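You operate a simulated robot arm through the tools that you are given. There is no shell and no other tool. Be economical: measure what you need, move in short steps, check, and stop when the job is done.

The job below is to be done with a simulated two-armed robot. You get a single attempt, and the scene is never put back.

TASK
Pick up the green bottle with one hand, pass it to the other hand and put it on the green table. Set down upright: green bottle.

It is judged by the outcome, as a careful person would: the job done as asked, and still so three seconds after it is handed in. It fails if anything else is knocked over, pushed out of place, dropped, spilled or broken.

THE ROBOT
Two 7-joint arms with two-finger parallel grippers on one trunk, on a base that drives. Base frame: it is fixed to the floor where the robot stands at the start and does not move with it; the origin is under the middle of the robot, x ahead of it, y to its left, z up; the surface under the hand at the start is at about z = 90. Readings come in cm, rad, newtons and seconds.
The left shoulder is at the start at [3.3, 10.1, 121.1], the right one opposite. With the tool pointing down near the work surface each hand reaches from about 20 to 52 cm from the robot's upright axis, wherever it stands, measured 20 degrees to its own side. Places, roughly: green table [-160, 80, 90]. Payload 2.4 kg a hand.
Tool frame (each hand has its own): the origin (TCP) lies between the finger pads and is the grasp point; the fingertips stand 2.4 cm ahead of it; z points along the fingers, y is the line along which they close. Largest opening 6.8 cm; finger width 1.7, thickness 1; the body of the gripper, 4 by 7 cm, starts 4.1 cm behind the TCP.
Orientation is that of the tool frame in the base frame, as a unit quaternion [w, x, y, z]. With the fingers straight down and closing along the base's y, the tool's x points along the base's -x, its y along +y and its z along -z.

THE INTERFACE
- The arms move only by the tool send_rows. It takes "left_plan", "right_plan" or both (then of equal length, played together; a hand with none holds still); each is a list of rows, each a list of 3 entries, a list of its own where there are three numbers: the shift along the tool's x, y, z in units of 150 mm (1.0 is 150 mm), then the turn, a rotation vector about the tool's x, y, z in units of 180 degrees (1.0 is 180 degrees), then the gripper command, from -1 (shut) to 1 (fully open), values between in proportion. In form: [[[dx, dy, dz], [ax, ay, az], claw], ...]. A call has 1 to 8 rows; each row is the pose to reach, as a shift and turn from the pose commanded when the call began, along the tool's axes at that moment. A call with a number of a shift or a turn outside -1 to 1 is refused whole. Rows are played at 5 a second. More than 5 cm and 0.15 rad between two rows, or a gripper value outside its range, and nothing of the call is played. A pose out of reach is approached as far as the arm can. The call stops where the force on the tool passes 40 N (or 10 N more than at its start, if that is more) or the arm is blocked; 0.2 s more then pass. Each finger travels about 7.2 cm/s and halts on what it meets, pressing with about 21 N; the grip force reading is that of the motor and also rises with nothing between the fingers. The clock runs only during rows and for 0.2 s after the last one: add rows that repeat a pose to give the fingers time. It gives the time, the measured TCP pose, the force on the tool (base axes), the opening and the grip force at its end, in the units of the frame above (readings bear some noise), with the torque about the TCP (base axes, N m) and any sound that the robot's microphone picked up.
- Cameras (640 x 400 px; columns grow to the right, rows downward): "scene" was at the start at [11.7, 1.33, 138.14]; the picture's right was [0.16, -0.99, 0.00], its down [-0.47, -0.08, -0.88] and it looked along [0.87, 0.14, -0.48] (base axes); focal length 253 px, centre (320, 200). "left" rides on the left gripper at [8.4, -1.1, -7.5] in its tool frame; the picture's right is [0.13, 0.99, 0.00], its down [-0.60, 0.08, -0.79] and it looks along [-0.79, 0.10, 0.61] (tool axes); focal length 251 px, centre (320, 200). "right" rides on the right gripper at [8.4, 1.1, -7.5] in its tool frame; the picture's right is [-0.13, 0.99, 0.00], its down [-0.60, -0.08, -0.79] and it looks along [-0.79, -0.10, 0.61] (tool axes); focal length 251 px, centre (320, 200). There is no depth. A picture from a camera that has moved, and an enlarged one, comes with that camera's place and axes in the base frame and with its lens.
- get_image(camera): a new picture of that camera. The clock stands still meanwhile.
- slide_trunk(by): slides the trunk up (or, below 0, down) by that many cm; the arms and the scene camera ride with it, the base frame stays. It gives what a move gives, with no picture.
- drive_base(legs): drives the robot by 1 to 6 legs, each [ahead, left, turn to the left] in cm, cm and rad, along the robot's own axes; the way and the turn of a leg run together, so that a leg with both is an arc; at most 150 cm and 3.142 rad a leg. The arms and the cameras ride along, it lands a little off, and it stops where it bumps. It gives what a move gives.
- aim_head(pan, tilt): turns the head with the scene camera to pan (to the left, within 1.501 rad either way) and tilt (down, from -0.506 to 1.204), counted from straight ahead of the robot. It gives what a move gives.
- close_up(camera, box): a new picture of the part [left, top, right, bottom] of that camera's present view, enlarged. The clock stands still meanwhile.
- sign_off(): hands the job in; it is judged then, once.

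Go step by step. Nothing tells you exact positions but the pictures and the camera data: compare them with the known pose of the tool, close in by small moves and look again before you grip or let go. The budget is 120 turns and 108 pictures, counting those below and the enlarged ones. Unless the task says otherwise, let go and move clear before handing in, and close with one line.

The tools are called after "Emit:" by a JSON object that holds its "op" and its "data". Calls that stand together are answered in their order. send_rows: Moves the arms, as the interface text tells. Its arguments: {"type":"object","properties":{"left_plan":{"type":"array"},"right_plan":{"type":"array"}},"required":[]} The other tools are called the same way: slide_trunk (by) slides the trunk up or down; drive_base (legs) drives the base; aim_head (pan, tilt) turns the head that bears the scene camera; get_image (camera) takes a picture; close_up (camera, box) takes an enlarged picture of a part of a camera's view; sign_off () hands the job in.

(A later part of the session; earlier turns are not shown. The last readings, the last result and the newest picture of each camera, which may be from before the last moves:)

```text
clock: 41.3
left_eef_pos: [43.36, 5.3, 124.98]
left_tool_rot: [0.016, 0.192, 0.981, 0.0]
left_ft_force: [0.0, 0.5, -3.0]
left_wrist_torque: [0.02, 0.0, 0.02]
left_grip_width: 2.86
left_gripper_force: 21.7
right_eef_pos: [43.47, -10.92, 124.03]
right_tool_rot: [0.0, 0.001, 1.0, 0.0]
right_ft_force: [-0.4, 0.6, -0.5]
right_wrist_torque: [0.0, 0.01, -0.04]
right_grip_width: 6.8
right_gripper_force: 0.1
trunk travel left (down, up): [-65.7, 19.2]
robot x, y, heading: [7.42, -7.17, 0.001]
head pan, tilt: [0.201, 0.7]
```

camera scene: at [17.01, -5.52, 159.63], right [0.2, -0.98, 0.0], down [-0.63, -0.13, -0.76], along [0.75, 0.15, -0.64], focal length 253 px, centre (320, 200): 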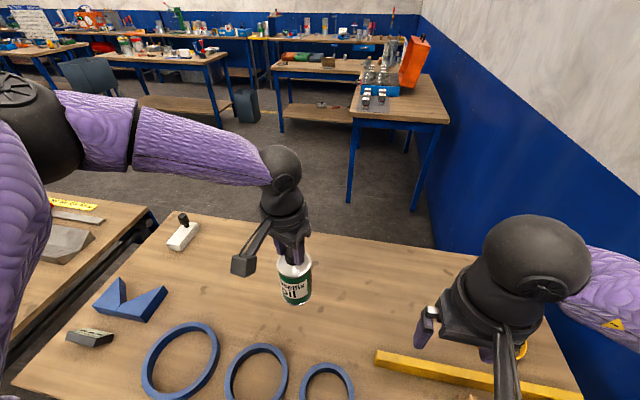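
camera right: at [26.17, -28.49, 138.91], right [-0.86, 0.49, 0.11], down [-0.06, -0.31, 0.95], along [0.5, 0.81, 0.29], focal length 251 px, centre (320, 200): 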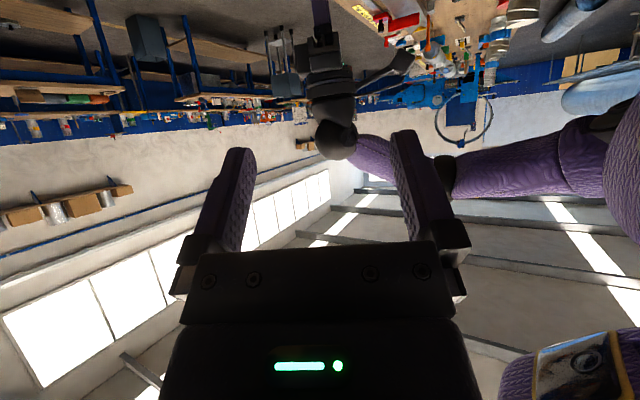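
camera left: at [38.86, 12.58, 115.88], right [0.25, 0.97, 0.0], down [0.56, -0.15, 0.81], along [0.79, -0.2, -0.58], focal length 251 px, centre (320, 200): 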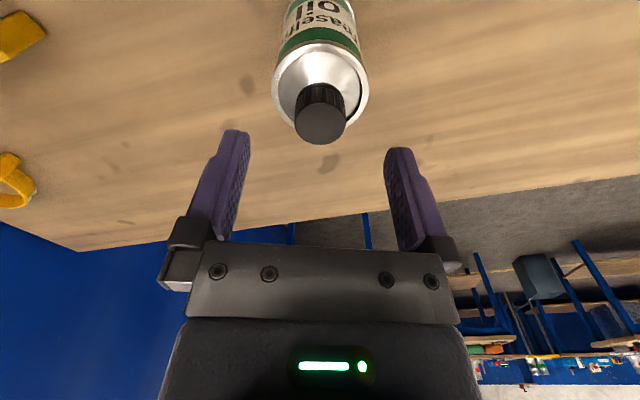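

That reached cleanly. Now I rotate to the tilted approach orientation along a single axis.

Emit:
{"op": "send_rows", "data": {"right_plan": [[[0, 0, 0], [-0.0173, -0.0271, -0.0332], 1], [[0, 0, 0], [-0.0346, -0.0542, -0.0664], 1], [[0, 0, 0], [-0.0519, -0.0813, -0.0996], 1], [[0, 0, 0], [-0.0692, -0.1084, -0.1328], 1], [[0, 0, 0], [-0.0865, -0.1355, -0.166], 1], [[0, 0, 0], [-0.1038, -0.1626, -0.1992], 1], [[0, 0, 0], [-0.1211, -0.1897, -0.2324], 1], [[0, 0, 0], [-0.1384, -0.2168, -0.2656], 1]]}}

Emit:
{"op": "send_rows", "data": {"right_plan": [[[0, 0, 0], [-0.0173, -0.0271, -0.0332], 1], [[0, 0, 0], [-0.0346, -0.0542, -0.0664], 1], [[0, 0, 0], [-0.0346, -0.0542, -0.0664], 1]]}}

Emit:
{"op": "get_image", "data": {"camera": "scene"}}

Emit:
{"op": "get_image", "data": {"camera": "right"}}

```text
clock: 43.1
left_eef_pos: [43.37, 5.27, 125.05]
left_tool_rot: [0.016, 0.192, 0.981, 0.001]
left_ft_force: [-0.3, -0.2, -3.6]
left_wrist_torque: [0.0, 0.0, -0.03]
left_grip_width: 2.83
left_gripper_force: 21.1
right_eef_pos: [43.53, -11.03, 123.95]
right_tool_rot: [0.322, -0.394, 0.836, 0.206]
right_ft_force: [0.2, 0.5, 0.7]
right_wrist_torque: [0.01, 0.01, 0.0]
right_grip_width: 6.78
right_gripper_force: 0.0
trunk travel left (down, up): [-65.7, 19.2]
robot x, y, heading: [7.7, -7.13, -0.003]
head pan, tilt: [0.201, 0.7]
```

```text
clock: 43.9
left_eef_pos: [43.38, 5.21, 124.99]
left_tool_rot: [0.016, 0.192, 0.981, 0.0]
left_ft_force: [0.0, -0.5, -3.3]
left_wrist_torque: [-0.02, -0.02, 0.0]
left_grip_width: 2.86
left_gripper_force: 20.8
right_eef_pos: [43.59, -11.24, 124.07]
right_tool_rot: [0.391, -0.475, 0.748, 0.248]
right_ft_force: [0.2, 0.1, -0.4]
right_wrist_torque: [0.0, 0.0, 0.01]
right_grip_width: 6.81
right_gripper_force: 0.1
trunk travel left (down, up): [-65.7, 19.2]
robot x, y, heading: [7.22, -7.38, -0.002]
head pan, tilt: [0.201, 0.7]
```

```text
81 pictures are left
camera scene: at [16.99, -5.6, 159.63], right [0.2, -0.98, 0.0], down [-0.63, -0.13, -0.76], along [0.75, 0.15, -0.64], focal length 253 px, centre (320, 200)
```

scene: 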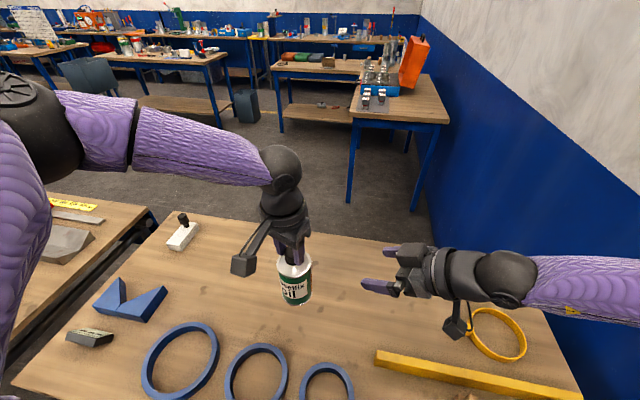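

```text
80 pictures are left
camera right: at [37.93, -20.62, 121.41], right [-0.87, 0.49, 0.11], down [-0.06, -0.31, 0.95], along [0.5, 0.82, 0.3], focal length 251 px, centre (320, 200)
```

right: 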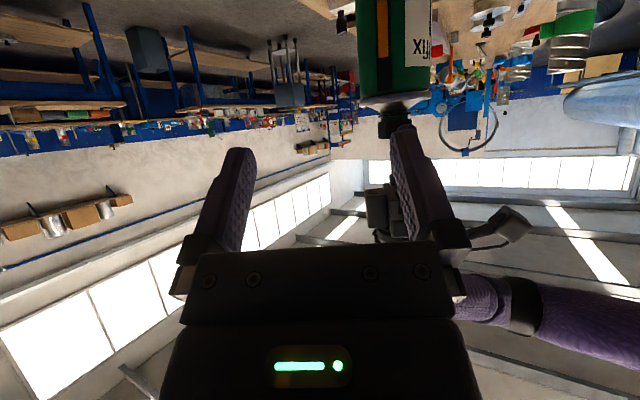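

The arm pose is good, and the wrist camera sees the bottle directly ahead. I'll line up sideways first, then close in to a standoff with about 8 cm left to the bottle axis.

Emit:
{"op": "send_rows", "data": {"right_plan": [[[-0.06, 0.15, 0], [0, 0, 0], 1], [[-0.12, 0.3, 0], [0, 0, 0], 1], [[-0.176, 0.439, 0], [0, 0, 0], 1], [[-0.176, 0.439, 0.15], [0, 0, 0], 1], [[-0.176, 0.439, 0.3], [0, 0, 0], 1], [[-0.176, 0.439, 0.45], [0, 0, 0], 1], [[-0.176, 0.439, 0.5], [0, 0, 0], 1], [[-0.176, 0.439, 0.5], [0, 0, 0], 1]]}}

Emit:
{"op": "get_image", "data": {"camera": "right"}}

Emit:
{"op": "get_image", "data": {"camera": "scene"}}

```text
clock: 45.7
left_eef_pos: [43.38, 5.35, 124.94]
left_tool_rot: [0.016, 0.192, 0.981, 0.0]
left_ft_force: [-0.3, -0.4, -3.3]
left_wrist_torque: [-0.02, -0.01, -0.02]
left_grip_width: 2.87
left_gripper_force: 20.6
right_eef_pos: [40.95, -1.19, 121.91]
right_tool_rot: [0.389, -0.477, 0.748, 0.248]
right_ft_force: [0.1, 0.2, 0.6]
right_wrist_torque: [0.01, -0.03, -0.01]
right_grip_width: 6.8
right_gripper_force: 0.2
trunk travel left (down, up): [-65.7, 19.2]
robot x, y, heading: [7.54, -7.17, -0.0]
head pan, tilt: [0.201, 0.7]
```

```text
79 pictures are left
camera right: at [35.38, -10.62, 119.29], right [-0.87, 0.49, 0.11], down [-0.06, -0.31, 0.95], along [0.5, 0.82, 0.29], focal length 251 px, centre (320, 200)
```

right: 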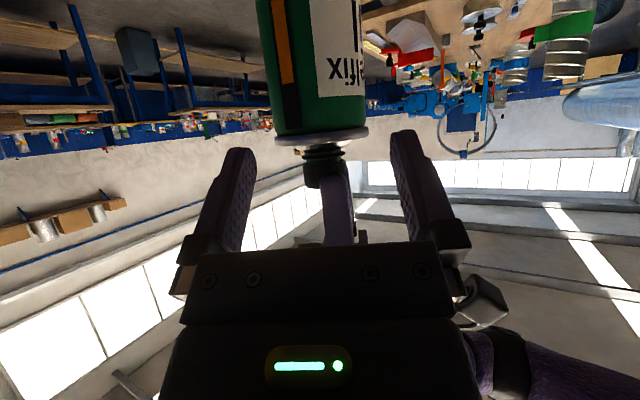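

```text
78 pictures are left
camera scene: at [17.03, -5.51, 159.63], right [0.2, -0.98, 0.0], down [-0.63, -0.13, -0.76], along [0.75, 0.15, -0.64], focal length 253 px, centre (320, 200)
```

scene: 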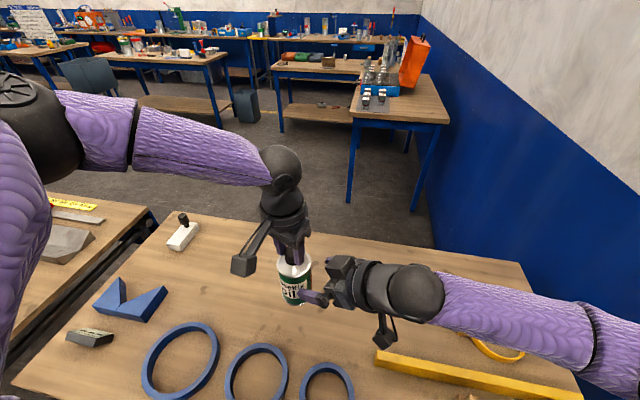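

It's well lined up. I'll enlarge the view to measure the sideways offset and the body diameter against the 6.8 cm opening.

Emit:
{"op": "close_up", "data": {"camera": "right", "box": [200, 0, 440, 200]}}

Emit:
{"op": "close_up", "data": {"camera": "scene", "box": [250, 230, 370, 330]}}

```text
2.00 times, centred on (320, 100) of right
camera zoom: at [35.38, -10.62, 119.29], right [-0.87, 0.49, 0.11], down [-0.06, -0.31, 0.95], along [0.5, 0.82, 0.29], focal length 503 px, centre (320, 400)
```

zoom: 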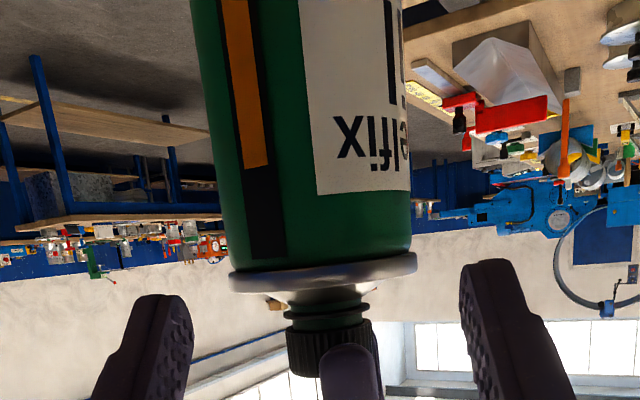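

```text
4.00 times, centred on (310, 280) of scene
camera zoom: at [17.03, -5.51, 159.63], right [0.2, -0.98, 0.0], down [-0.63, -0.13, -0.76], along [0.75, 0.15, -0.64], focal length 1012 px, centre (360, -120)
```

zoom: 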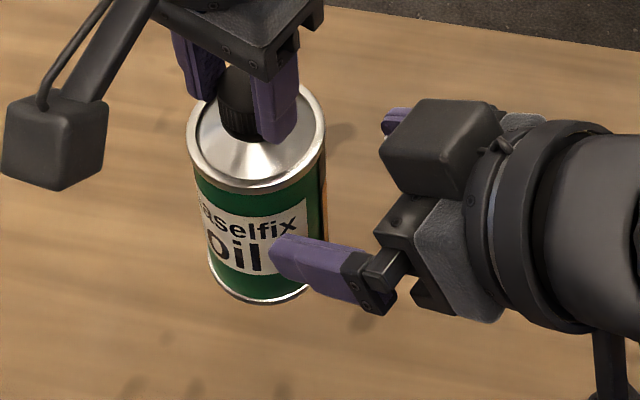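

The body is about 6.0 cm across and the rim about 6.2, so the hand fits, with a sideways offset of about 2 mm. I'll advance 3.5 cm with that correction and check.

Emit:
{"op": "send_rows", "data": {"right_plan": [[[0, -0.014, 0.06], [0, 0, 0], 1], [[0, -0.014, 0.12], [0, 0, 0], 1], [[0, -0.014, 0.18], [0, 0, 0], 1], [[0, -0.014, 0.23], [0, 0, 0], 1], [[0, -0.014, 0.23], [0, 0, 0], 1]]}}

Emit:
{"op": "close_up", "data": {"camera": "right", "box": [200, 0, 440, 200]}}

Emit:
{"op": "close_up", "data": {"camera": "scene", "box": [250, 230, 370, 330]}}

```text
clock: 46.9
left_eef_pos: [43.51, 5.29, 124.89]
left_tool_rot: [0.017, 0.191, 0.982, 0.001]
left_ft_force: [0.2, -0.4, -2.1]
left_wrist_torque: [0.01, 0.02, -0.02]
left_grip_width: 2.87
left_gripper_force: 21.4
right_eef_pos: [42.24, 1.13, 119.88]
right_tool_rot: [0.39, -0.476, 0.749, 0.248]
right_ft_force: [-0.4, -0.3, -0.1]
right_wrist_torque: [0.0, 0.01, 0.0]
right_grip_width: 6.78
right_gripper_force: 0.1
trunk travel left (down, up): [-65.7, 19.2]
robot x, y, heading: [7.42, -7.05, -0.001]
head pan, tilt: [0.201, 0.7]
```

```text
2.00 times, centred on (320, 100) of right
camera zoom: at [36.72, -8.24, 117.27], right [-0.87, 0.49, 0.11], down [-0.06, -0.31, 0.95], along [0.5, 0.82, 0.29], focal length 503 px, centre (320, 400)
```

zoom: 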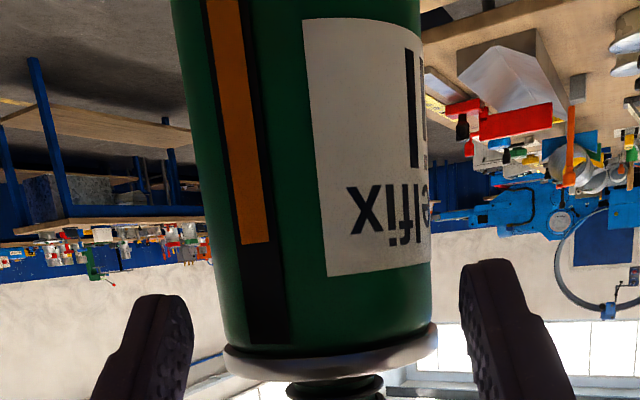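

```text
4.00 times, centred on (310, 280) of scene
camera zoom: at [17.02, -5.52, 159.63], right [0.2, -0.98, 0.0], down [-0.63, -0.13, -0.76], along [0.75, 0.15, -0.64], focal length 1012 px, centre (360, -120)
```

zoom: 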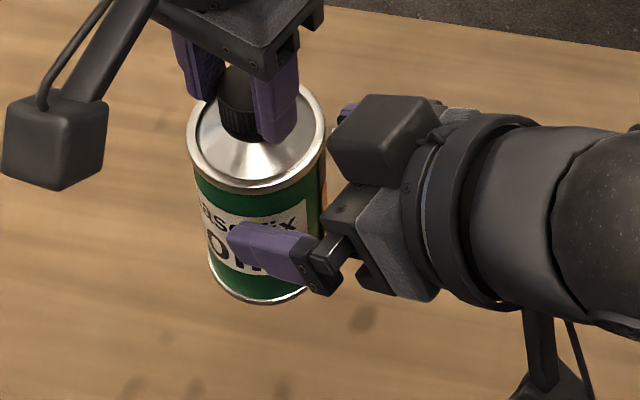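

The alignment is good and the palm should stay clear of the rim and the left fingers. I'll advance the remaining 3.3 cm in small steps, watching the force.

Emit:
{"op": "send_rows", "data": {"right_plan": [[[0, -0.005, 0.05], [0, 0, 0], 1], [[0, -0.006, 0.1], [0, 0, 0], 1], [[0, -0.006, 0.14], [0, 0, 0], 1], [[0, -0.006, 0.14], [0, 0, 0], 1]]}}

Emit:
{"op": "close_up", "data": {"camera": "right", "box": [200, 0, 440, 200]}}

Emit:
{"op": "close_up", "data": {"camera": "scene", "box": [250, 230, 370, 330]}}

```text
clock: 47.9
left_eef_pos: [43.48, 5.23, 124.97]
left_tool_rot: [0.016, 0.192, 0.981, 0.001]
left_ft_force: [0.2, 0.3, -1.2]
left_wrist_torque: [-0.02, 0.03, 0.01]
left_grip_width: 2.89
left_gripper_force: 21.2
right_eef_pos: [42.92, 2.74, 118.69]
right_tool_rot: [0.39, -0.476, 0.748, 0.249]
right_ft_force: [0.9, 0.0, 0.3]
right_wrist_torque: [0.0, 0.0, 0.02]
right_grip_width: 6.78
right_gripper_force: 0.1
trunk travel left (down, up): [-65.7, 19.2]
robot x, y, heading: [7.28, -7.3, -0.002]
head pan, tilt: [0.201, 0.7]
```

```text
2.00 times, centred on (320, 100) of right
camera zoom: at [37.42, -6.71, 116.08], right [-0.87, 0.49, 0.11], down [-0.06, -0.31, 0.95], along [0.5, 0.82, 0.29], focal length 503 px, centre (320, 400)
```

zoom: 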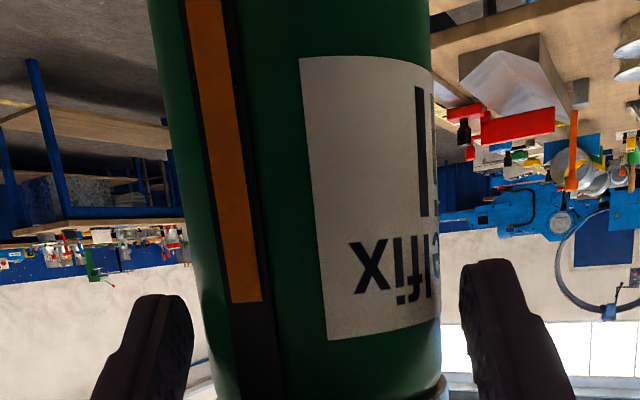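

```text
4.00 times, centred on (310, 280) of scene
camera zoom: at [17.02, -5.52, 159.63], right [0.2, -0.98, 0.0], down [-0.63, -0.13, -0.76], along [0.75, 0.15, -0.64], focal length 1012 px, centre (360, -120)
```

zoom: 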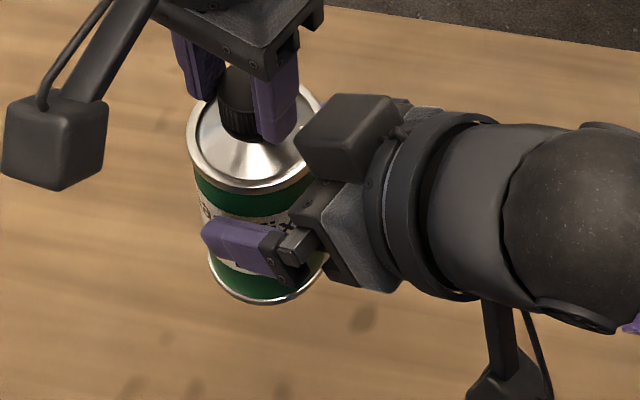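

A housing on top of the right gripper comes close to the left fingers. I'll lower the right hand 0.8 cm so it passes below the left fingertips, then advance just over 1 cm.

Emit:
{"op": "send_rows", "data": {"right_plan": [[[0.044, 0, 0.03], [0, 0, 0], 1], [[0.044, 0, 0.06], [0, 0, 0], 1], [[0.044, 0, 0.09], [0, 0, 0], 1], [[0.044, 0, 0.11], [0, 0, 0], 1], [[0.044, 0, 0.11], [0, 0, 0], 1]]}}

Emit:
{"op": "get_image", "data": {"camera": "right"}}

Emit:
{"op": "close_up", "data": {"camera": "scene", "box": [250, 230, 370, 330]}}

Emit:
{"op": "get_image", "data": {"camera": "left"}}

```text
clock: 49.1
left_eef_pos: [43.49, 5.22, 124.94]
left_tool_rot: [0.016, 0.192, 0.981, 0.001]
left_ft_force: [-0.9, -0.4, -2.4]
left_wrist_torque: [-0.04, 0.02, 0.0]
left_grip_width: 2.88
left_gripper_force: 21.3
right_eef_pos: [43.33, 3.57, 117.18]
right_tool_rot: [0.39, -0.476, 0.748, 0.248]
right_ft_force: [-0.5, 0.3, -0.2]
right_wrist_torque: [-0.04, -0.02, -0.03]
right_grip_width: 6.81
right_gripper_force: 0.0
trunk travel left (down, up): [-65.7, 19.2]
robot x, y, heading: [7.64, -6.9, -0.003]
head pan, tilt: [0.201, 0.7]
```

```text
71 pictures are left
camera right: at [37.81, -5.89, 114.57], right [-0.87, 0.49, 0.11], down [-0.06, -0.31, 0.95], along [0.5, 0.82, 0.29], focal length 251 px, centre (320, 200)
```

right: 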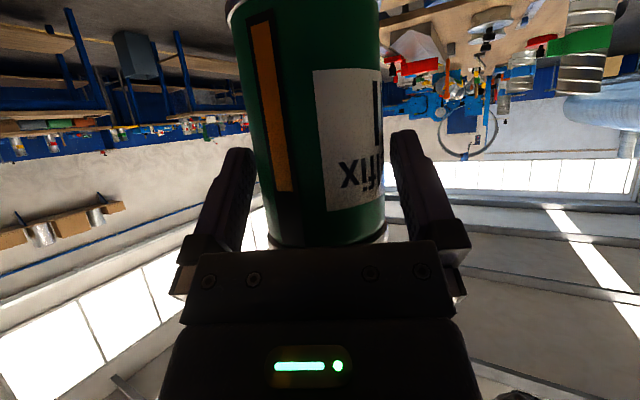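

```text
4.00 times, centred on (310, 280) of scene
camera zoom: at [17.02, -5.52, 159.63], right [0.2, -0.98, 0.0], down [-0.63, -0.13, -0.76], along [0.75, 0.15, -0.64], focal length 1012 px, centre (360, -120)
```

zoom: 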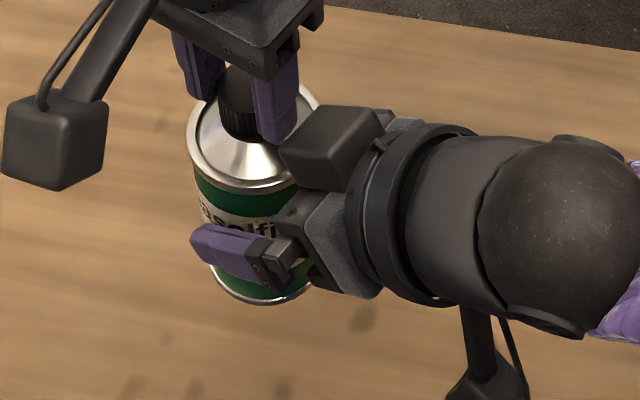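

```text
69 pictures are left
camera left: at [35.1, 7.6, 132.17], right [0.25, 0.97, 0.0], down [0.56, -0.15, 0.81], along [0.79, -0.21, -0.58], focal length 251 px, centre (320, 200)
```

left: 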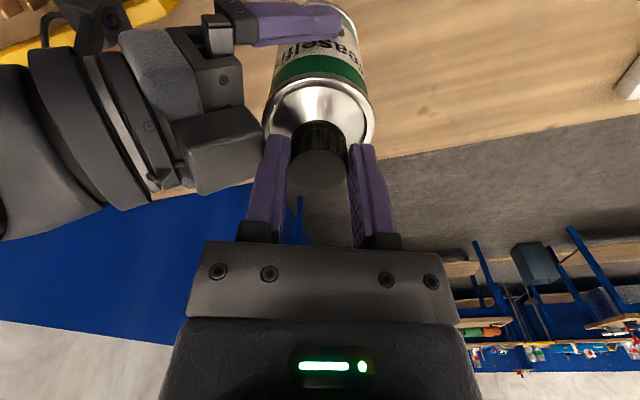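

The right fingers straddle the body, centred and past its middle, and nothing is touching. I'll close the right gripper gently while the left keeps hold.

Emit:
{"op": "send_rows", "data": {"right_plan": [[[0, 0, 0], [0, 0, 0], 0.9], [[0, 0, 0], [0, 0, 0], 0.8], [[0, 0, 0], [0, 0, 0], 0.7], [[0, 0, 0], [0, 0, 0], 0.5], [[0, 0, 0], [0, 0, 0], 0], [[0, 0, 0], [0, 0, 0], -1], [[0, 0, 0], [0, 0, 0], -1]]}}

Emit:
{"op": "get_image", "data": {"camera": "right"}}

Emit:
{"op": "close_up", "data": {"camera": "left", "box": [160, 0, 440, 250]}}

```text
clock: 50.7
left_eef_pos: [43.38, 5.29, 124.91]
left_tool_rot: [0.017, 0.191, 0.981, 0.0]
left_ft_force: [-4.3, 1.7, -0.9]
left_wrist_torque: [0.06, 0.19, -0.01]
left_grip_width: 2.85
left_gripper_force: 21.5
right_eef_pos: [43.35, 3.59, 117.23]
right_tool_rot: [0.389, -0.477, 0.748, 0.249]
right_ft_force: [4.1, -1.2, -0.1]
right_wrist_torque: [0.0, 0.25, -0.08]
right_grip_width: 6.08
right_gripper_force: 21.5
trunk travel left (down, up): [-65.7, 19.2]
robot x, y, heading: [7.63, -7.46, -0.0]
head pan, tilt: [0.201, 0.7]
```

```text
68 pictures are left
camera right: at [37.82, -5.9, 114.57], right [-0.87, 0.49, 0.11], down [-0.06, -0.31, 0.95], along [0.5, 0.82, 0.29], focal length 251 px, centre (320, 200)
```

right: 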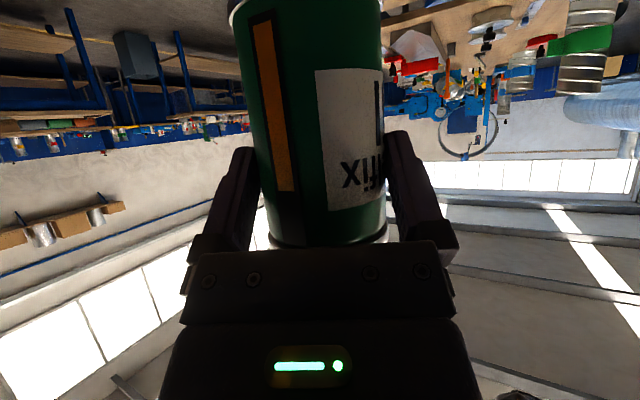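

```text
1.60 times, centred on (300, 125) of left
camera zoom: at [35.09, 7.6, 132.17], right [0.25, 0.97, 0.0], down [0.56, -0.15, 0.81], along [0.79, -0.21, -0.58], focal length 402 px, centre (352, 320)
```

zoom: 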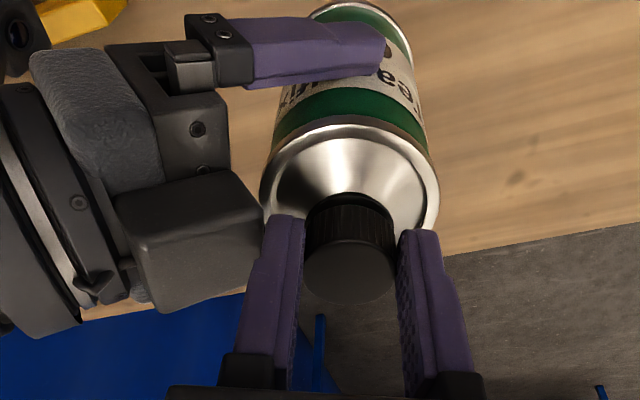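

The right hand holds the 6.08 cm body firmly, with only small forces between the hands. Now I open the left gripper just enough to clear the cap and lift it straight up.

Emit:
{"op": "send_rows", "data": {"left_plan": [[[0, 0, 0], [0, 0, 0], -0.08], [[0, 0, 0], [0, 0, 0], 0.0], [[0, 0, 0], [0, 0, 0], 0.0]]}}

Emit:
{"op": "close_up", "data": {"camera": "left", "box": [160, 0, 440, 250]}}

```text
clock: 51.5
left_eef_pos: [43.32, 5.19, 124.97]
left_tool_rot: [0.017, 0.191, 0.981, 0.0]
left_ft_force: [4.7, 0.9, 2.0]
left_wrist_torque: [0.03, -0.06, 0.04]
left_grip_width: 3.1
left_gripper_force: 0.1
right_eef_pos: [43.4, 3.56, 117.15]
right_tool_rot: [0.39, -0.476, 0.748, 0.248]
right_ft_force: [-4.8, -1.1, -1.6]
right_wrist_torque: [0.09, -0.26, 0.0]
right_grip_width: 6.05
right_gripper_force: 21.6
trunk travel left (down, up): [-65.7, 19.2]
robot x, y, heading: [7.41, -6.95, 0.001]
head pan, tilt: [0.201, 0.7]
```

```text
1.60 times, centred on (300, 125) of left
camera zoom: at [35.11, 7.6, 132.18], right [0.25, 0.97, 0.0], down [0.56, -0.15, 0.81], along [0.79, -0.21, -0.58], focal length 402 px, centre (352, 320)
```

zoom: 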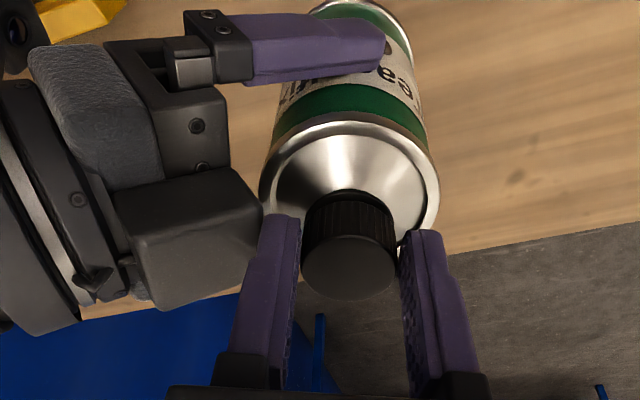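

The opening stopped at 3.1 cm, probably because the left finger touches the right gripper's housing, but both pads are off the cap. I'll lift the left hand slowly.

Emit:
{"op": "send_rows", "data": {"left_plan": [[[0, 0, -0.03], [0, 0, 0], -0.06], [[0, 0, -0.08], [0, 0, 0], -0.06], [[0, 0, -0.14], [0, 0, 0], -0.06], [[0, 0, -0.22], [0, 0, 0], -0.06], [[0, 0, -0.3], [0, 0, 0], -0.06], [[0, 0, -0.4], [0, 0, 0], -0.06], [[0, 0, -0.4], [0, 0, 0], -0.06]]}}

Emit:
{"op": "get_image", "data": {"camera": "left"}}

Emit:
{"op": "get_image", "data": {"camera": "scene"}}

```text
clock: 53.1
left_eef_pos: [43.23, 5.24, 130.93]
left_tool_rot: [0.016, 0.192, 0.981, 0.0]
left_ft_force: [-1.0, 0.0, -0.2]
left_wrist_torque: [0.02, 0.0, 0.02]
left_grip_width: 3.19
left_gripper_force: 0.0
right_eef_pos: [43.37, 3.57, 117.16]
right_tool_rot: [0.39, -0.476, 0.749, 0.247]
right_ft_force: [0.5, 0.3, 0.0]
right_wrist_torque: [-0.03, 0.03, -0.02]
right_grip_width: 6.05
right_gripper_force: 21.2
trunk travel left (down, up): [-65.7, 19.2]
robot x, y, heading: [7.19, -7.15, -0.001]
head pan, tilt: [0.201, 0.7]
```

```text
65 pictures are left
camera left: at [34.93, 7.64, 138.22], right [0.25, 0.97, 0.0], down [0.56, -0.15, 0.81], along [0.79, -0.2, -0.58], focal length 251 px, centre (320, 200)
```

left: 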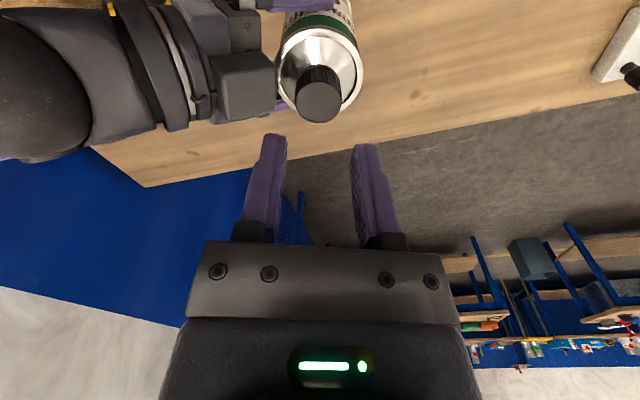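

```text
64 pictures are left
camera scene: at [17.03, -5.51, 159.63], right [0.2, -0.98, 0.0], down [-0.63, -0.13, -0.76], along [0.75, 0.15, -0.64], focal length 253 px, centre (320, 200)
```

scene: 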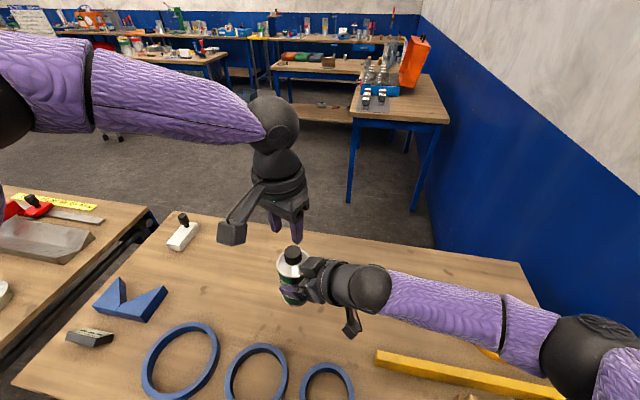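

The handover worked: the right hand now holds the bottle upright. I'll tuck the left hand away, then look left toward the green table and at what is around the robot.

Emit:
{"op": "send_rows", "data": {"left_plan": [[[0, 0, -0.2], [0, 0, 0], 0.2], [[0.1, 0.1, -0.4], [0, 0, 0], 0.2], [[0.25, 0.22, -0.4], [0, 0, 0], 0.2], [[0.4, 0.35, -0.4], [0, 0, 0], 0.2], [[0.55, 0.47, -0.4], [0, 0, 0], 0.2], [[0.67, 0.59, -0.4], [0, 0, 0], 0.2]]}}

Emit:
{"op": "aim_head", "data": {"pan": 1.5, "tilt": 0.45}}

Emit:
{"op": "get_image", "data": {"camera": "scene"}}

Emit:
{"op": "aim_head", "data": {"pan": -1.5, "tilt": 0.45}}

Emit:
{"op": "get_image", "data": {"camera": "scene"}}

```text
clock: 54.5
left_eef_pos: [36.83, 17.31, 136.87]
left_tool_rot: [0.016, 0.192, 0.981, -0.001]
left_ft_force: [0.3, -0.3, -0.5]
left_wrist_torque: [0.0, 0.01, 0.01]
left_grip_width: 4.09
left_gripper_force: 0.2
right_eef_pos: [43.42, 3.52, 117.18]
right_tool_rot: [0.389, -0.476, 0.749, 0.248]
right_ft_force: [-0.3, 0.1, -0.8]
right_wrist_torque: [-0.06, 0.05, -0.01]
right_grip_width: 6.06
right_gripper_force: 20.7
trunk travel left (down, up): [-65.7, 19.2]
robot x, y, heading: [7.52, -7.18, -0.005]
head pan, tilt: [0.201, 0.7]
```

```text
clock: 56.0
left_eef_pos: [36.95, 17.4, 136.9]
left_tool_rot: [0.015, 0.192, 0.981, 0.001]
left_ft_force: [0.4, -0.2, -0.1]
left_wrist_torque: [-0.01, 0.01, 0.01]
left_grip_width: 4.09
left_gripper_force: 0.1
right_eef_pos: [43.38, 3.58, 117.21]
right_tool_rot: [0.389, -0.476, 0.748, 0.248]
right_ft_force: [-0.1, 0.4, -0.1]
right_wrist_torque: [-0.04, -0.02, 0.0]
right_grip_width: 6.06
right_gripper_force: 20.3
trunk travel left (down, up): [-65.7, 19.2]
robot x, y, heading: [7.69, -7.04, -0.004]
head pan, tilt: [1.499, 0.45]
```

```text
63 pictures are left
camera scene: at [9.37, 1.98, 161.85], right [1.0, -0.07, 0.0], down [-0.03, -0.43, -0.9], along [0.07, 0.9, -0.44], focal length 253 px, centre (320, 200)
```

scene: 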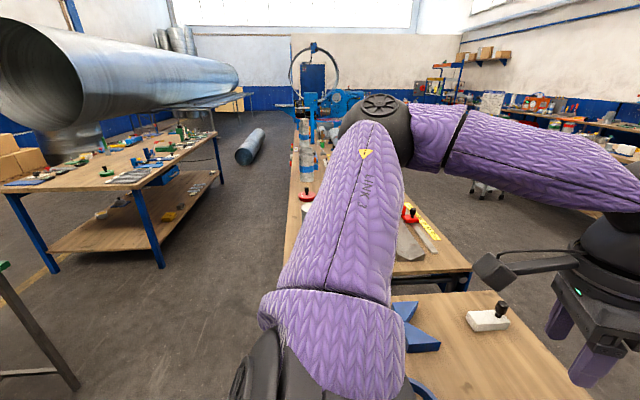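

```text
clock: 58.6
left_eef_pos: [37.11, 17.26, 136.95]
left_tool_rot: [0.015, 0.191, 0.981, 0.001]
left_ft_force: [0.6, -0.3, 0.6]
left_wrist_torque: [-0.02, -0.02, -0.03]
left_grip_width: 4.09
left_gripper_force: 0.0
right_eef_pos: [43.39, 3.5, 117.1]
right_tool_rot: [0.389, -0.477, 0.748, 0.249]
right_ft_force: [-0.4, 0.4, -0.1]
right_wrist_torque: [-0.05, 0.01, 0.02]
right_grip_width: 6.05
right_gripper_force: 21.1
trunk travel left (down, up): [-65.7, 19.2]
robot x, y, heading: [7.56, -7.47, 0.0]
head pan, tilt: [-1.499, 0.45]
```

```text
62 pictures are left
camera scene: at [9.33, -16.35, 161.85], right [-1.0, -0.07, 0.0], down [-0.03, 0.43, -0.9], along [0.06, -0.9, -0.44], focal length 253 px, centre (320, 200)
```

scene: 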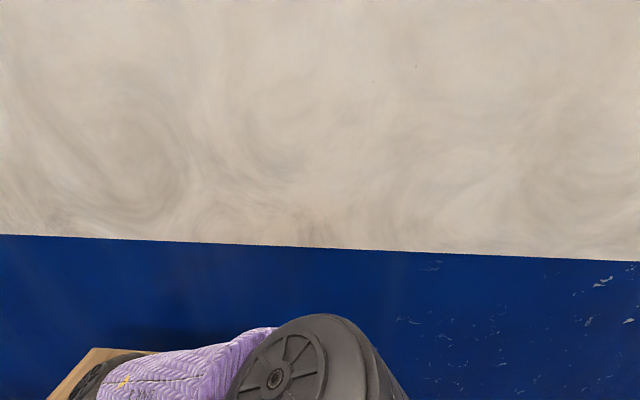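

The green table's corner shows at lower left, around [-117, 96], and there's a wall to the right. I'll back straight away from the bench, then look left again.

Emit:
{"op": "drive_base", "data": {"legs": [[-40, 0, 0]]}}

Emit:
{"op": "aim_head", "data": {"pan": 1.5, "tilt": 0.5}}

Emit:
{"op": "get_image", "data": {"camera": "scene"}}

```text
clock: 61.1
left_eef_pos: [-3.66, 17.5, 136.91]
left_tool_rot: [0.016, 0.186, 0.983, 0.001]
left_ft_force: [-0.1, -0.6, -0.1]
left_wrist_torque: [0.0, 0.04, 0.0]
left_grip_width: 4.08
left_gripper_force: 0.0
right_eef_pos: [2.92, 3.84, 117.21]
right_tool_rot: [0.388, -0.481, 0.745, 0.251]
right_ft_force: [0.2, -0.4, -0.5]
right_wrist_torque: [-0.02, 0.06, -0.03]
right_grip_width: 6.09
right_gripper_force: 20.5
trunk travel left (down, up): [-65.7, 19.2]
robot x, y, heading: [-32.77, -7.51, 0.01]
head pan, tilt: [-1.499, 0.45]
```

```text
clock: 63.7
left_eef_pos: [-3.56, 17.46, 136.89]
left_tool_rot: [0.015, 0.186, 0.982, 0.0]
left_ft_force: [-0.5, 0.5, 0.4]
left_wrist_torque: [-0.02, -0.01, 0.0]
left_grip_width: 4.06
left_gripper_force: 0.0
right_eef_pos: [2.96, 3.76, 117.14]
right_tool_rot: [0.388, -0.481, 0.745, 0.251]
right_ft_force: [0.3, -0.3, 0.7]
right_wrist_torque: [-0.06, 0.01, 0.01]
right_grip_width: 6.07
right_gripper_force: 20.7
trunk travel left (down, up): [-65.7, 19.2]
robot x, y, heading: [-32.6, -7.06, 0.012]
head pan, tilt: [1.499, 0.499]
```

```text
61 pictures are left
camera scene: at [-31.01, 1.73, 161.4], right [1.0, -0.06, 0.0], down [-0.03, -0.48, -0.88], along [0.05, 0.88, -0.48], focal length 253 px, centre (320, 200)
```

scene: 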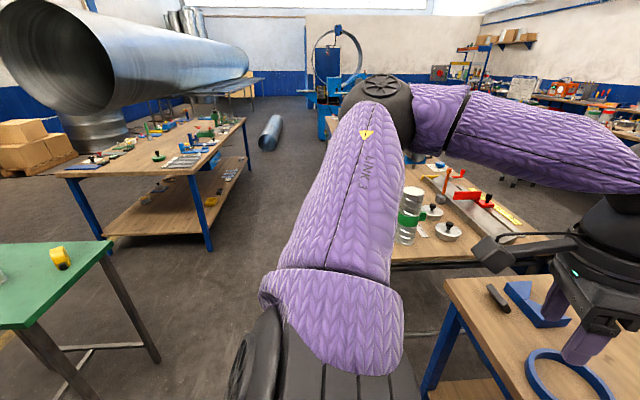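

The green table top spans about x < -120 and y from 56 to 100, with a yellow tape measure near [-134, 89]. I'll turn left in place to face +y, then look again.

Emit:
{"op": "drive_base", "data": {"legs": [[0, 0, 1.56]]}}

Emit:
{"op": "aim_head", "data": {"pan": 0.9, "tilt": 0.5}}

Emit:
{"op": "get_image", "data": {"camera": "scene"}}

```text
clock: 67.8
left_eef_pos: [-56.13, 22.99, 136.91]
left_tool_rot: [0.01, -0.545, 0.838, 0.011]
left_ft_force: [0.0, 0.1, -0.4]
left_wrist_torque: [0.05, 0.02, 0.0]
left_grip_width: 4.08
left_gripper_force: 0.1
right_eef_pos: [-41.95, 28.83, 117.23]
right_tool_rot: [-0.106, 0.863, -0.205, -0.449]
right_ft_force: [0.3, 1.1, 0.1]
right_wrist_torque: [-0.02, -0.04, 0.01]
right_grip_width: 6.07
right_gripper_force: 21.4
trunk travel left (down, up): [-65.7, 19.2]
robot x, y, heading: [-33.01, -7.3, 1.535]
head pan, tilt: [1.499, 0.499]
```

```text
clock: 68.8
left_eef_pos: [-56.14, 22.93, 136.83]
left_tool_rot: [0.01, -0.545, 0.839, 0.011]
left_ft_force: [-0.5, 0.1, -0.3]
left_wrist_torque: [0.0, 0.0, 0.02]
left_grip_width: 4.07
left_gripper_force: 0.1
right_eef_pos: [-42.22, 28.87, 117.09]
right_tool_rot: [-0.107, 0.863, -0.206, -0.449]
right_ft_force: [-0.3, -0.5, 0.1]
right_wrist_torque: [-0.01, -0.06, 0.01]
right_grip_width: 6.09
right_gripper_force: 21.2
trunk travel left (down, up): [-65.7, 19.2]
robot x, y, heading: [-32.62, -7.41, 1.538]
head pan, tilt: [0.901, 0.499]
```

```text
60 pictures are left
camera scene: at [-39.72, -0.28, 161.4], right [0.65, 0.76, 0.0], down [0.37, -0.31, -0.88], along [-0.67, 0.57, -0.48], focal length 253 px, centre (320, 200)
```

scene: 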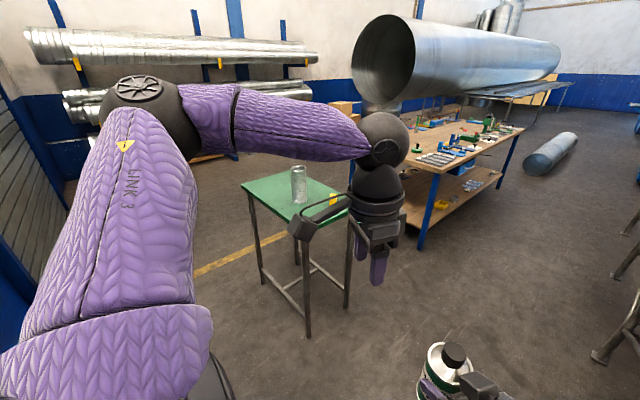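

Facing +y, I see the table's near edge at y ≈ 60, a tall clear jar at about [-146, 75] and the tape at [-135, 90]. The free spot at the near right corner, about [-131, 69], suits the right hand. I'll tuck the left hand in more and drive left 85 cm.

Emit:
{"op": "send_rows", "data": {"left_plan": [[[0.1, 0, -0.1], [0, 0, 0], 0.2], [[0.2, 0, -0.2], [0, 0, 0], 0.2], [[0.3, -0.03, -0.3], [0, 0, 0], 0.2], [[0.4, -0.05, -0.4], [0, 0, 0], 0.2], [[0.54, -0.076, -0.5], [0, 0, 0], 0.2]]}}

Emit:
{"op": "drive_base", "data": {"legs": [[0, 85, 0]]}}

Emit:
{"op": "aim_head", "data": {"pan": 0.2, "tilt": 0.7}}

Emit:
{"op": "get_image", "data": {"camera": "scene"}}

```text
clock: 70.0
left_eef_pos: [-58.45, 14.77, 144.04]
left_tool_rot: [0.011, -0.545, 0.838, 0.011]
left_ft_force: [0.3, 0.7, 0.0]
left_wrist_torque: [0.01, 0.03, -0.02]
left_grip_width: 4.06
left_gripper_force: 0.0
right_eef_pos: [-42.24, 28.7, 117.19]
right_tool_rot: [-0.108, 0.863, -0.207, -0.449]
right_ft_force: [-0.1, -0.6, 0.7]
right_wrist_torque: [-0.02, -0.04, 0.01]
right_grip_width: 6.06
right_gripper_force: 21.1
trunk travel left (down, up): [-65.7, 19.2]
robot x, y, heading: [-32.55, -7.32, 1.539]
head pan, tilt: [0.901, 0.499]
```

```text
clock: 74.4
left_eef_pos: [-140.94, 18.62, 143.9]
left_tool_rot: [0.012, -0.539, 0.842, 0.012]
left_ft_force: [-0.2, 0.4, 0.5]
left_wrist_torque: [-0.02, 0.02, 0.0]
left_grip_width: 4.08
left_gripper_force: 0.2
right_eef_pos: [-124.45, 32.33, 117.22]
right_tool_rot: [-0.111, 0.861, -0.213, -0.449]
right_ft_force: [0.4, 0.6, -0.1]
right_wrist_torque: [0.0, -0.01, 0.03]
right_grip_width: 6.07
right_gripper_force: 21.3
trunk travel left (down, up): [-65.7, 19.2]
robot x, y, heading: [-115.33, -3.87, 1.519]
head pan, tilt: [0.901, 0.499]
```

```text
clock: 75.5
left_eef_pos: [-140.84, 18.72, 143.92]
left_tool_rot: [0.011, -0.539, 0.842, 0.011]
left_ft_force: [-0.1, -0.2, 1.1]
left_wrist_torque: [0.0, 0.0, -0.01]
left_grip_width: 4.09
left_gripper_force: 0.1
right_eef_pos: [-124.48, 32.42, 117.22]
right_tool_rot: [-0.11, 0.861, -0.213, -0.448]
right_ft_force: [-0.1, 0.0, -0.6]
right_wrist_torque: [-0.02, -0.01, 0.0]
right_grip_width: 6.07
right_gripper_force: 20.7
trunk travel left (down, up): [-65.7, 19.2]
robot x, y, heading: [-115.59, -3.84, 1.523]
head pan, tilt: [0.201, 0.7]
```

```text
59 pictures are left
camera scene: at [-116.88, 5.66, 159.63], right [0.99, 0.15, 0.0], down [0.1, -0.64, -0.76], along [-0.12, 0.76, -0.64], focal length 253 px, centre (320, 200)
```

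scene: 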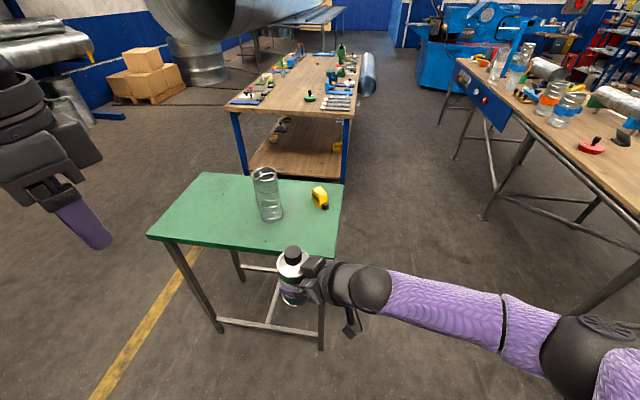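

I now place the near edge at y ≈ 60.5, the right edge at x ≈ -120, the jar at [-148, 74] and the tape at [-130, 88]. Target for the bottle is [-130.5, 69], so I drive ahead about 36 cm and left 6.5 cm.

Emit:
{"op": "drive_base", "data": {"legs": [[0, 6.5, 0], [34, 0, 0]]}}

Emit:
{"op": "get_image", "data": {"camera": "scene"}}

Emit:
{"op": "get_image", "data": {"camera": "right"}}

```text
clock: 78.2
left_eef_pos: [-145.71, 51.99, 143.89]
left_tool_rot: [0.011, -0.541, 0.841, 0.011]
left_ft_force: [-0.1, -0.5, 0.0]
left_wrist_torque: [-0.04, 0.01, 0.0]
left_grip_width: 4.08
left_gripper_force: 0.0
right_eef_pos: [-129.25, 65.7, 117.31]
right_tool_rot: [-0.11, 0.861, -0.212, -0.449]
right_ft_force: [-0.2, 0.9, -0.2]
right_wrist_torque: [-0.04, -0.04, 0.0]
right_grip_width: 6.07
right_gripper_force: 21.5
trunk travel left (down, up): [-65.7, 19.2]
robot x, y, heading: [-119.92, 29.5, 1.524]
head pan, tilt: [0.201, 0.7]
```

```text
58 pictures are left
camera scene: at [-121.68, 39.03, 159.62], right [0.99, 0.15, 0.0], down [0.1, -0.64, -0.76], along [-0.12, 0.76, -0.64], focal length 253 px, centre (320, 200)
```

scene: 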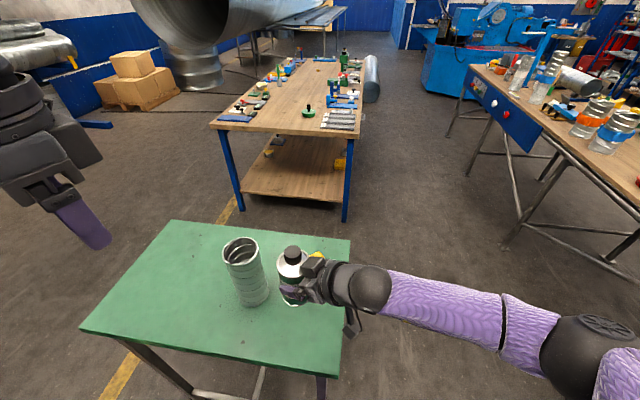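

```text
57 pictures are left
camera right: at [-120.04, 59.72, 114.55], right [-0.52, -0.84, 0.11], down [0.3, -0.07, 0.95], along [-0.79, 0.53, 0.29], focal length 251 px, centre (320, 200)
```

right: 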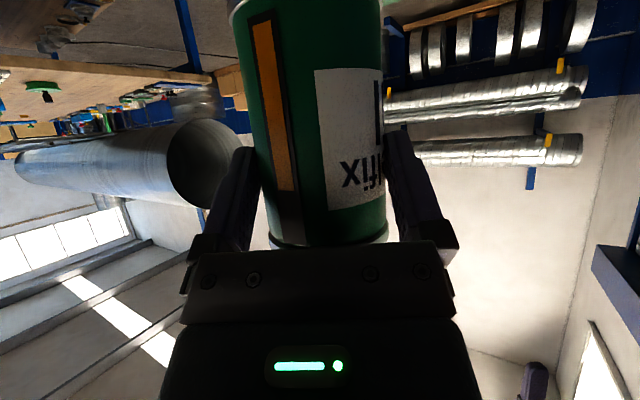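

The bottle is over the free corner at about [-130.5, 66.5], 9 cm clear of the jar. I'll lower the trunk 16 cm and look.

Emit:
{"op": "slide_trunk", "data": {"by": -16}}

Emit:
{"op": "get_image", "data": {"camera": "scene"}}

Emit:
{"op": "get_image", "data": {"camera": "right"}}

```text
clock: 80.1
left_eef_pos: [-145.82, 51.86, 128.01]
left_tool_rot: [0.011, -0.54, 0.841, 0.011]
left_ft_force: [-0.2, -0.4, -0.4]
left_wrist_torque: [0.03, 0.03, -0.01]
left_grip_width: 4.08
left_gripper_force: 0.0
right_eef_pos: [-129.32, 65.77, 101.28]
right_tool_rot: [-0.11, 0.861, -0.212, -0.449]
right_ft_force: [-0.3, -0.1, -0.6]
right_wrist_torque: [0.0, -0.04, 0.03]
right_grip_width: 6.08
right_gripper_force: 20.8
trunk travel left (down, up): [-49.7, 35.2]
robot x, y, heading: [-120.69, 29.39, 1.526]
head pan, tilt: [0.201, 0.7]
```

```text
56 pictures are left
camera scene: at [-121.64, 39.77, 143.61], right [0.99, 0.15, 0.0], down [0.1, -0.64, -0.76], along [-0.12, 0.76, -0.64], focal length 253 px, centre (320, 200)
```

scene: 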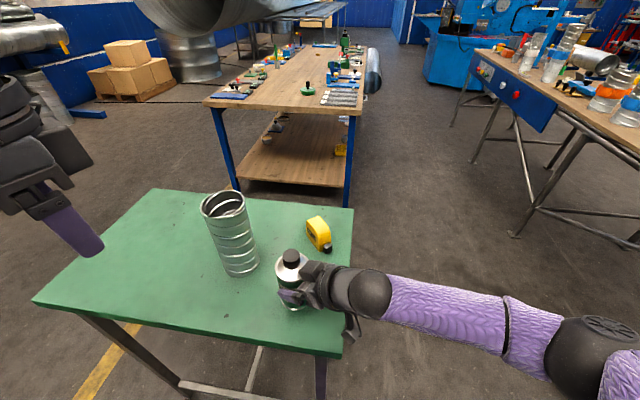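

```text
55 pictures are left
camera right: at [-120.03, 59.65, 98.59], right [-0.52, -0.84, 0.11], down [0.31, -0.07, 0.95], along [-0.79, 0.53, 0.29], focal length 251 px, centre (320, 200)
```

right: 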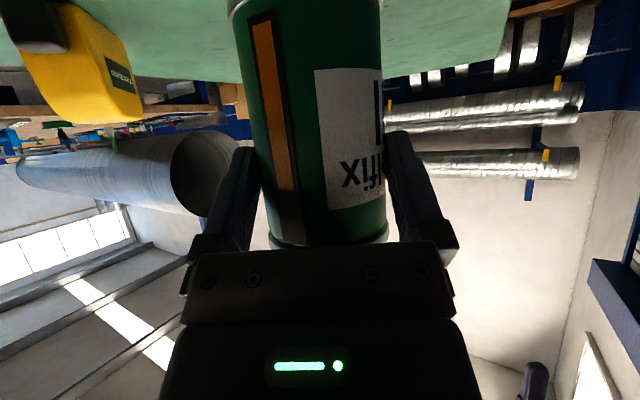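

The bottle bottom is about 4 cm above the table. I'll lower 2.5 cm and check the gap up close.

Emit:
{"op": "slide_trunk", "data": {"by": -2.5}}

Emit:
{"op": "close_up", "data": {"camera": "scene", "box": [240, 210, 380, 330]}}

Emit:
{"op": "get_image", "data": {"camera": "right"}}

```text
clock: 80.8
left_eef_pos: [-145.61, 51.84, 125.42]
left_tool_rot: [0.012, -0.541, 0.841, 0.011]
left_ft_force: [-0.4, -1.5, 0.2]
left_wrist_torque: [0.0, -0.01, 0.01]
left_grip_width: 4.09
left_gripper_force: 0.0
right_eef_pos: [-129.32, 65.54, 98.77]
right_tool_rot: [-0.109, 0.862, -0.211, -0.449]
right_ft_force: [0.0, 0.1, -0.1]
right_wrist_torque: [-0.06, -0.01, -0.02]
right_grip_width: 6.09
right_gripper_force: 21.0
trunk travel left (down, up): [-47.2, 37.7]
robot x, y, heading: [-120.14, 29.48, 1.526]
head pan, tilt: [0.201, 0.7]
```

```text
3.33 times, centred on (310, 270) of scene
camera zoom: at [-121.63, 40.0, 141.09], right [0.99, 0.15, 0.0], down [0.1, -0.64, -0.76], along [-0.12, 0.76, -0.64], focal length 844 px, centre (353, -33)
```

zoom: 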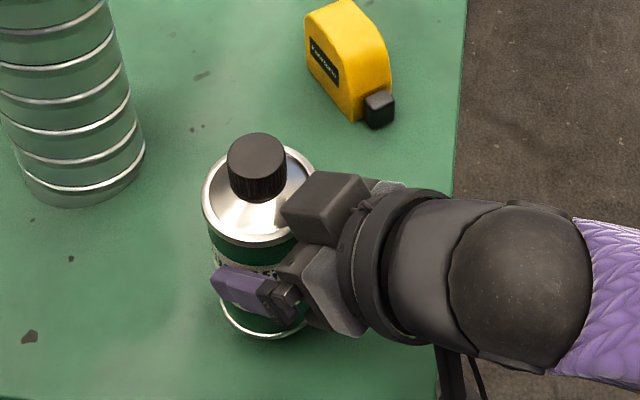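

```text
53 pictures are left
camera right: at [-120.03, 59.63, 96.06], right [-0.52, -0.84, 0.11], down [0.3, -0.07, 0.95], along [-0.79, 0.53, 0.29], focal length 251 px, centre (320, 200)
```

right: 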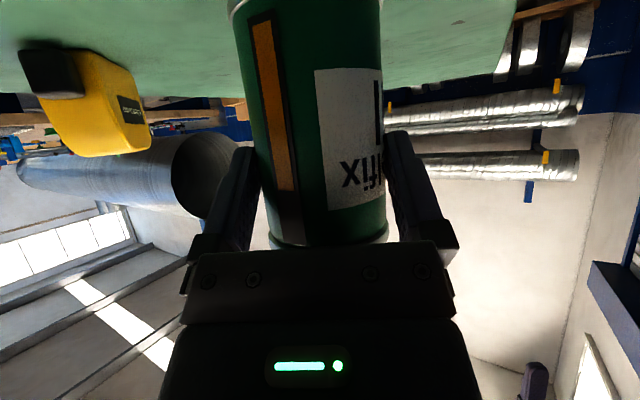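

About 1.5 cm remains. I'll lower in small steps and watch the force on the right hand.

Emit:
{"op": "slide_trunk", "data": {"by": -1.0}}

Emit:
{"op": "slide_trunk", "data": {"by": -0.4}}

```text
clock: 81.4
left_eef_pos: [-145.78, 51.88, 124.48]
left_tool_rot: [0.011, -0.54, 0.841, 0.012]
left_ft_force: [0.1, -0.3, 0.4]
left_wrist_torque: [0.03, -0.03, 0.01]
left_grip_width: 4.08
left_gripper_force: 0.0
right_eef_pos: [-129.42, 65.52, 97.66]
right_tool_rot: [-0.109, 0.862, -0.211, -0.449]
right_ft_force: [-0.3, 0.2, 1.6]
right_wrist_torque: [-0.01, -0.07, 0.01]
right_grip_width: 6.05
right_gripper_force: 21.6
trunk travel left (down, up): [-46.2, 38.7]
robot x, y, heading: [-120.3, 28.96, 1.526]
head pan, tilt: [0.201, 0.7]
```

```text
clock: 81.9
left_eef_pos: [-145.61, 51.78, 124.07]
left_tool_rot: [0.011, -0.541, 0.841, 0.011]
left_ft_force: [-0.1, 1.2, -0.1]
left_wrist_torque: [0.0, -0.01, 0.0]
left_grip_width: 4.08
left_gripper_force: 0.0
right_eef_pos: [-129.34, 65.63, 97.33]
right_tool_rot: [-0.11, 0.862, -0.211, -0.448]
right_ft_force: [0.2, -0.5, 0.6]
right_wrist_torque: [-0.01, -0.06, -0.03]
right_grip_width: 6.06
right_gripper_force: 21.3
trunk travel left (down, up): [-45.8, 39.1]
robot x, y, heading: [-120.44, 29.31, 1.524]
head pan, tilt: [0.201, 0.7]
```

There's no contact yet, so I continue in small steps.

Emit:
{"op": "slide_trunk", "data": {"by": -0.3}}

Emit:
{"op": "close_up", "data": {"camera": "scene", "box": [270, 230, 350, 310]}}

Emit:
{"op": "close_up", "data": {"camera": "right", "box": [220, 0, 420, 120]}}

```text
clock: 82.4
left_eef_pos: [-145.57, 51.76, 123.8]
left_tool_rot: [0.011, -0.54, 0.841, 0.012]
left_ft_force: [0.0, -0.2, -0.3]
left_wrist_torque: [0.01, -0.01, 0.04]
left_grip_width: 4.08
left_gripper_force: 0.0
right_eef_pos: [-129.33, 65.59, 97.25]
right_tool_rot: [-0.111, 0.861, -0.21, -0.45]
right_ft_force: [1.2, 2.7, 18.3]
right_wrist_torque: [0.27, 0.37, -0.1]
right_grip_width: 6.09
right_gripper_force: 20.4
trunk travel left (down, up): [-45.5, 39.4]
robot x, y, heading: [-120.43, 29.27, 1.527]
head pan, tilt: [0.201, 0.7]
```

```text
5.00 times, centred on (310, 270) of scene
camera zoom: at [-121.57, 40.1, 139.41], right [0.99, 0.15, 0.0], down [0.1, -0.64, -0.77], along [-0.12, 0.76, -0.64], focal length 1265 px, centre (370, -150)
```

zoom: 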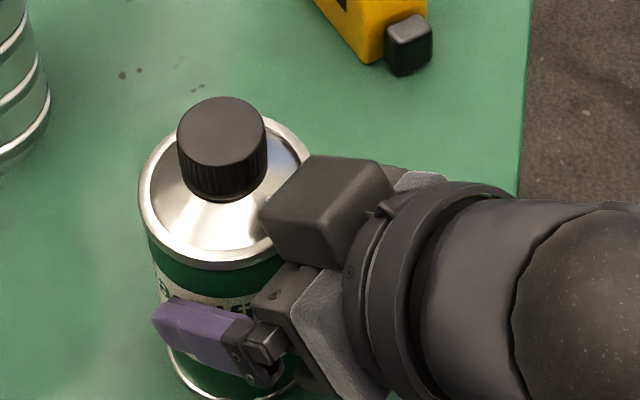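

```text
3.20 times, centred on (320, 60) of right
camera zoom: at [-120.06, 59.68, 94.53], right [-0.52, -0.85, 0.1], down [0.31, -0.07, 0.95], along [-0.79, 0.53, 0.3], focal length 805 px, centre (320, 648)
```

zoom: 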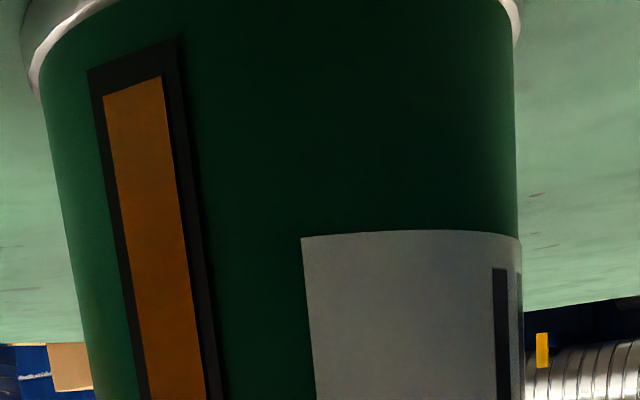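

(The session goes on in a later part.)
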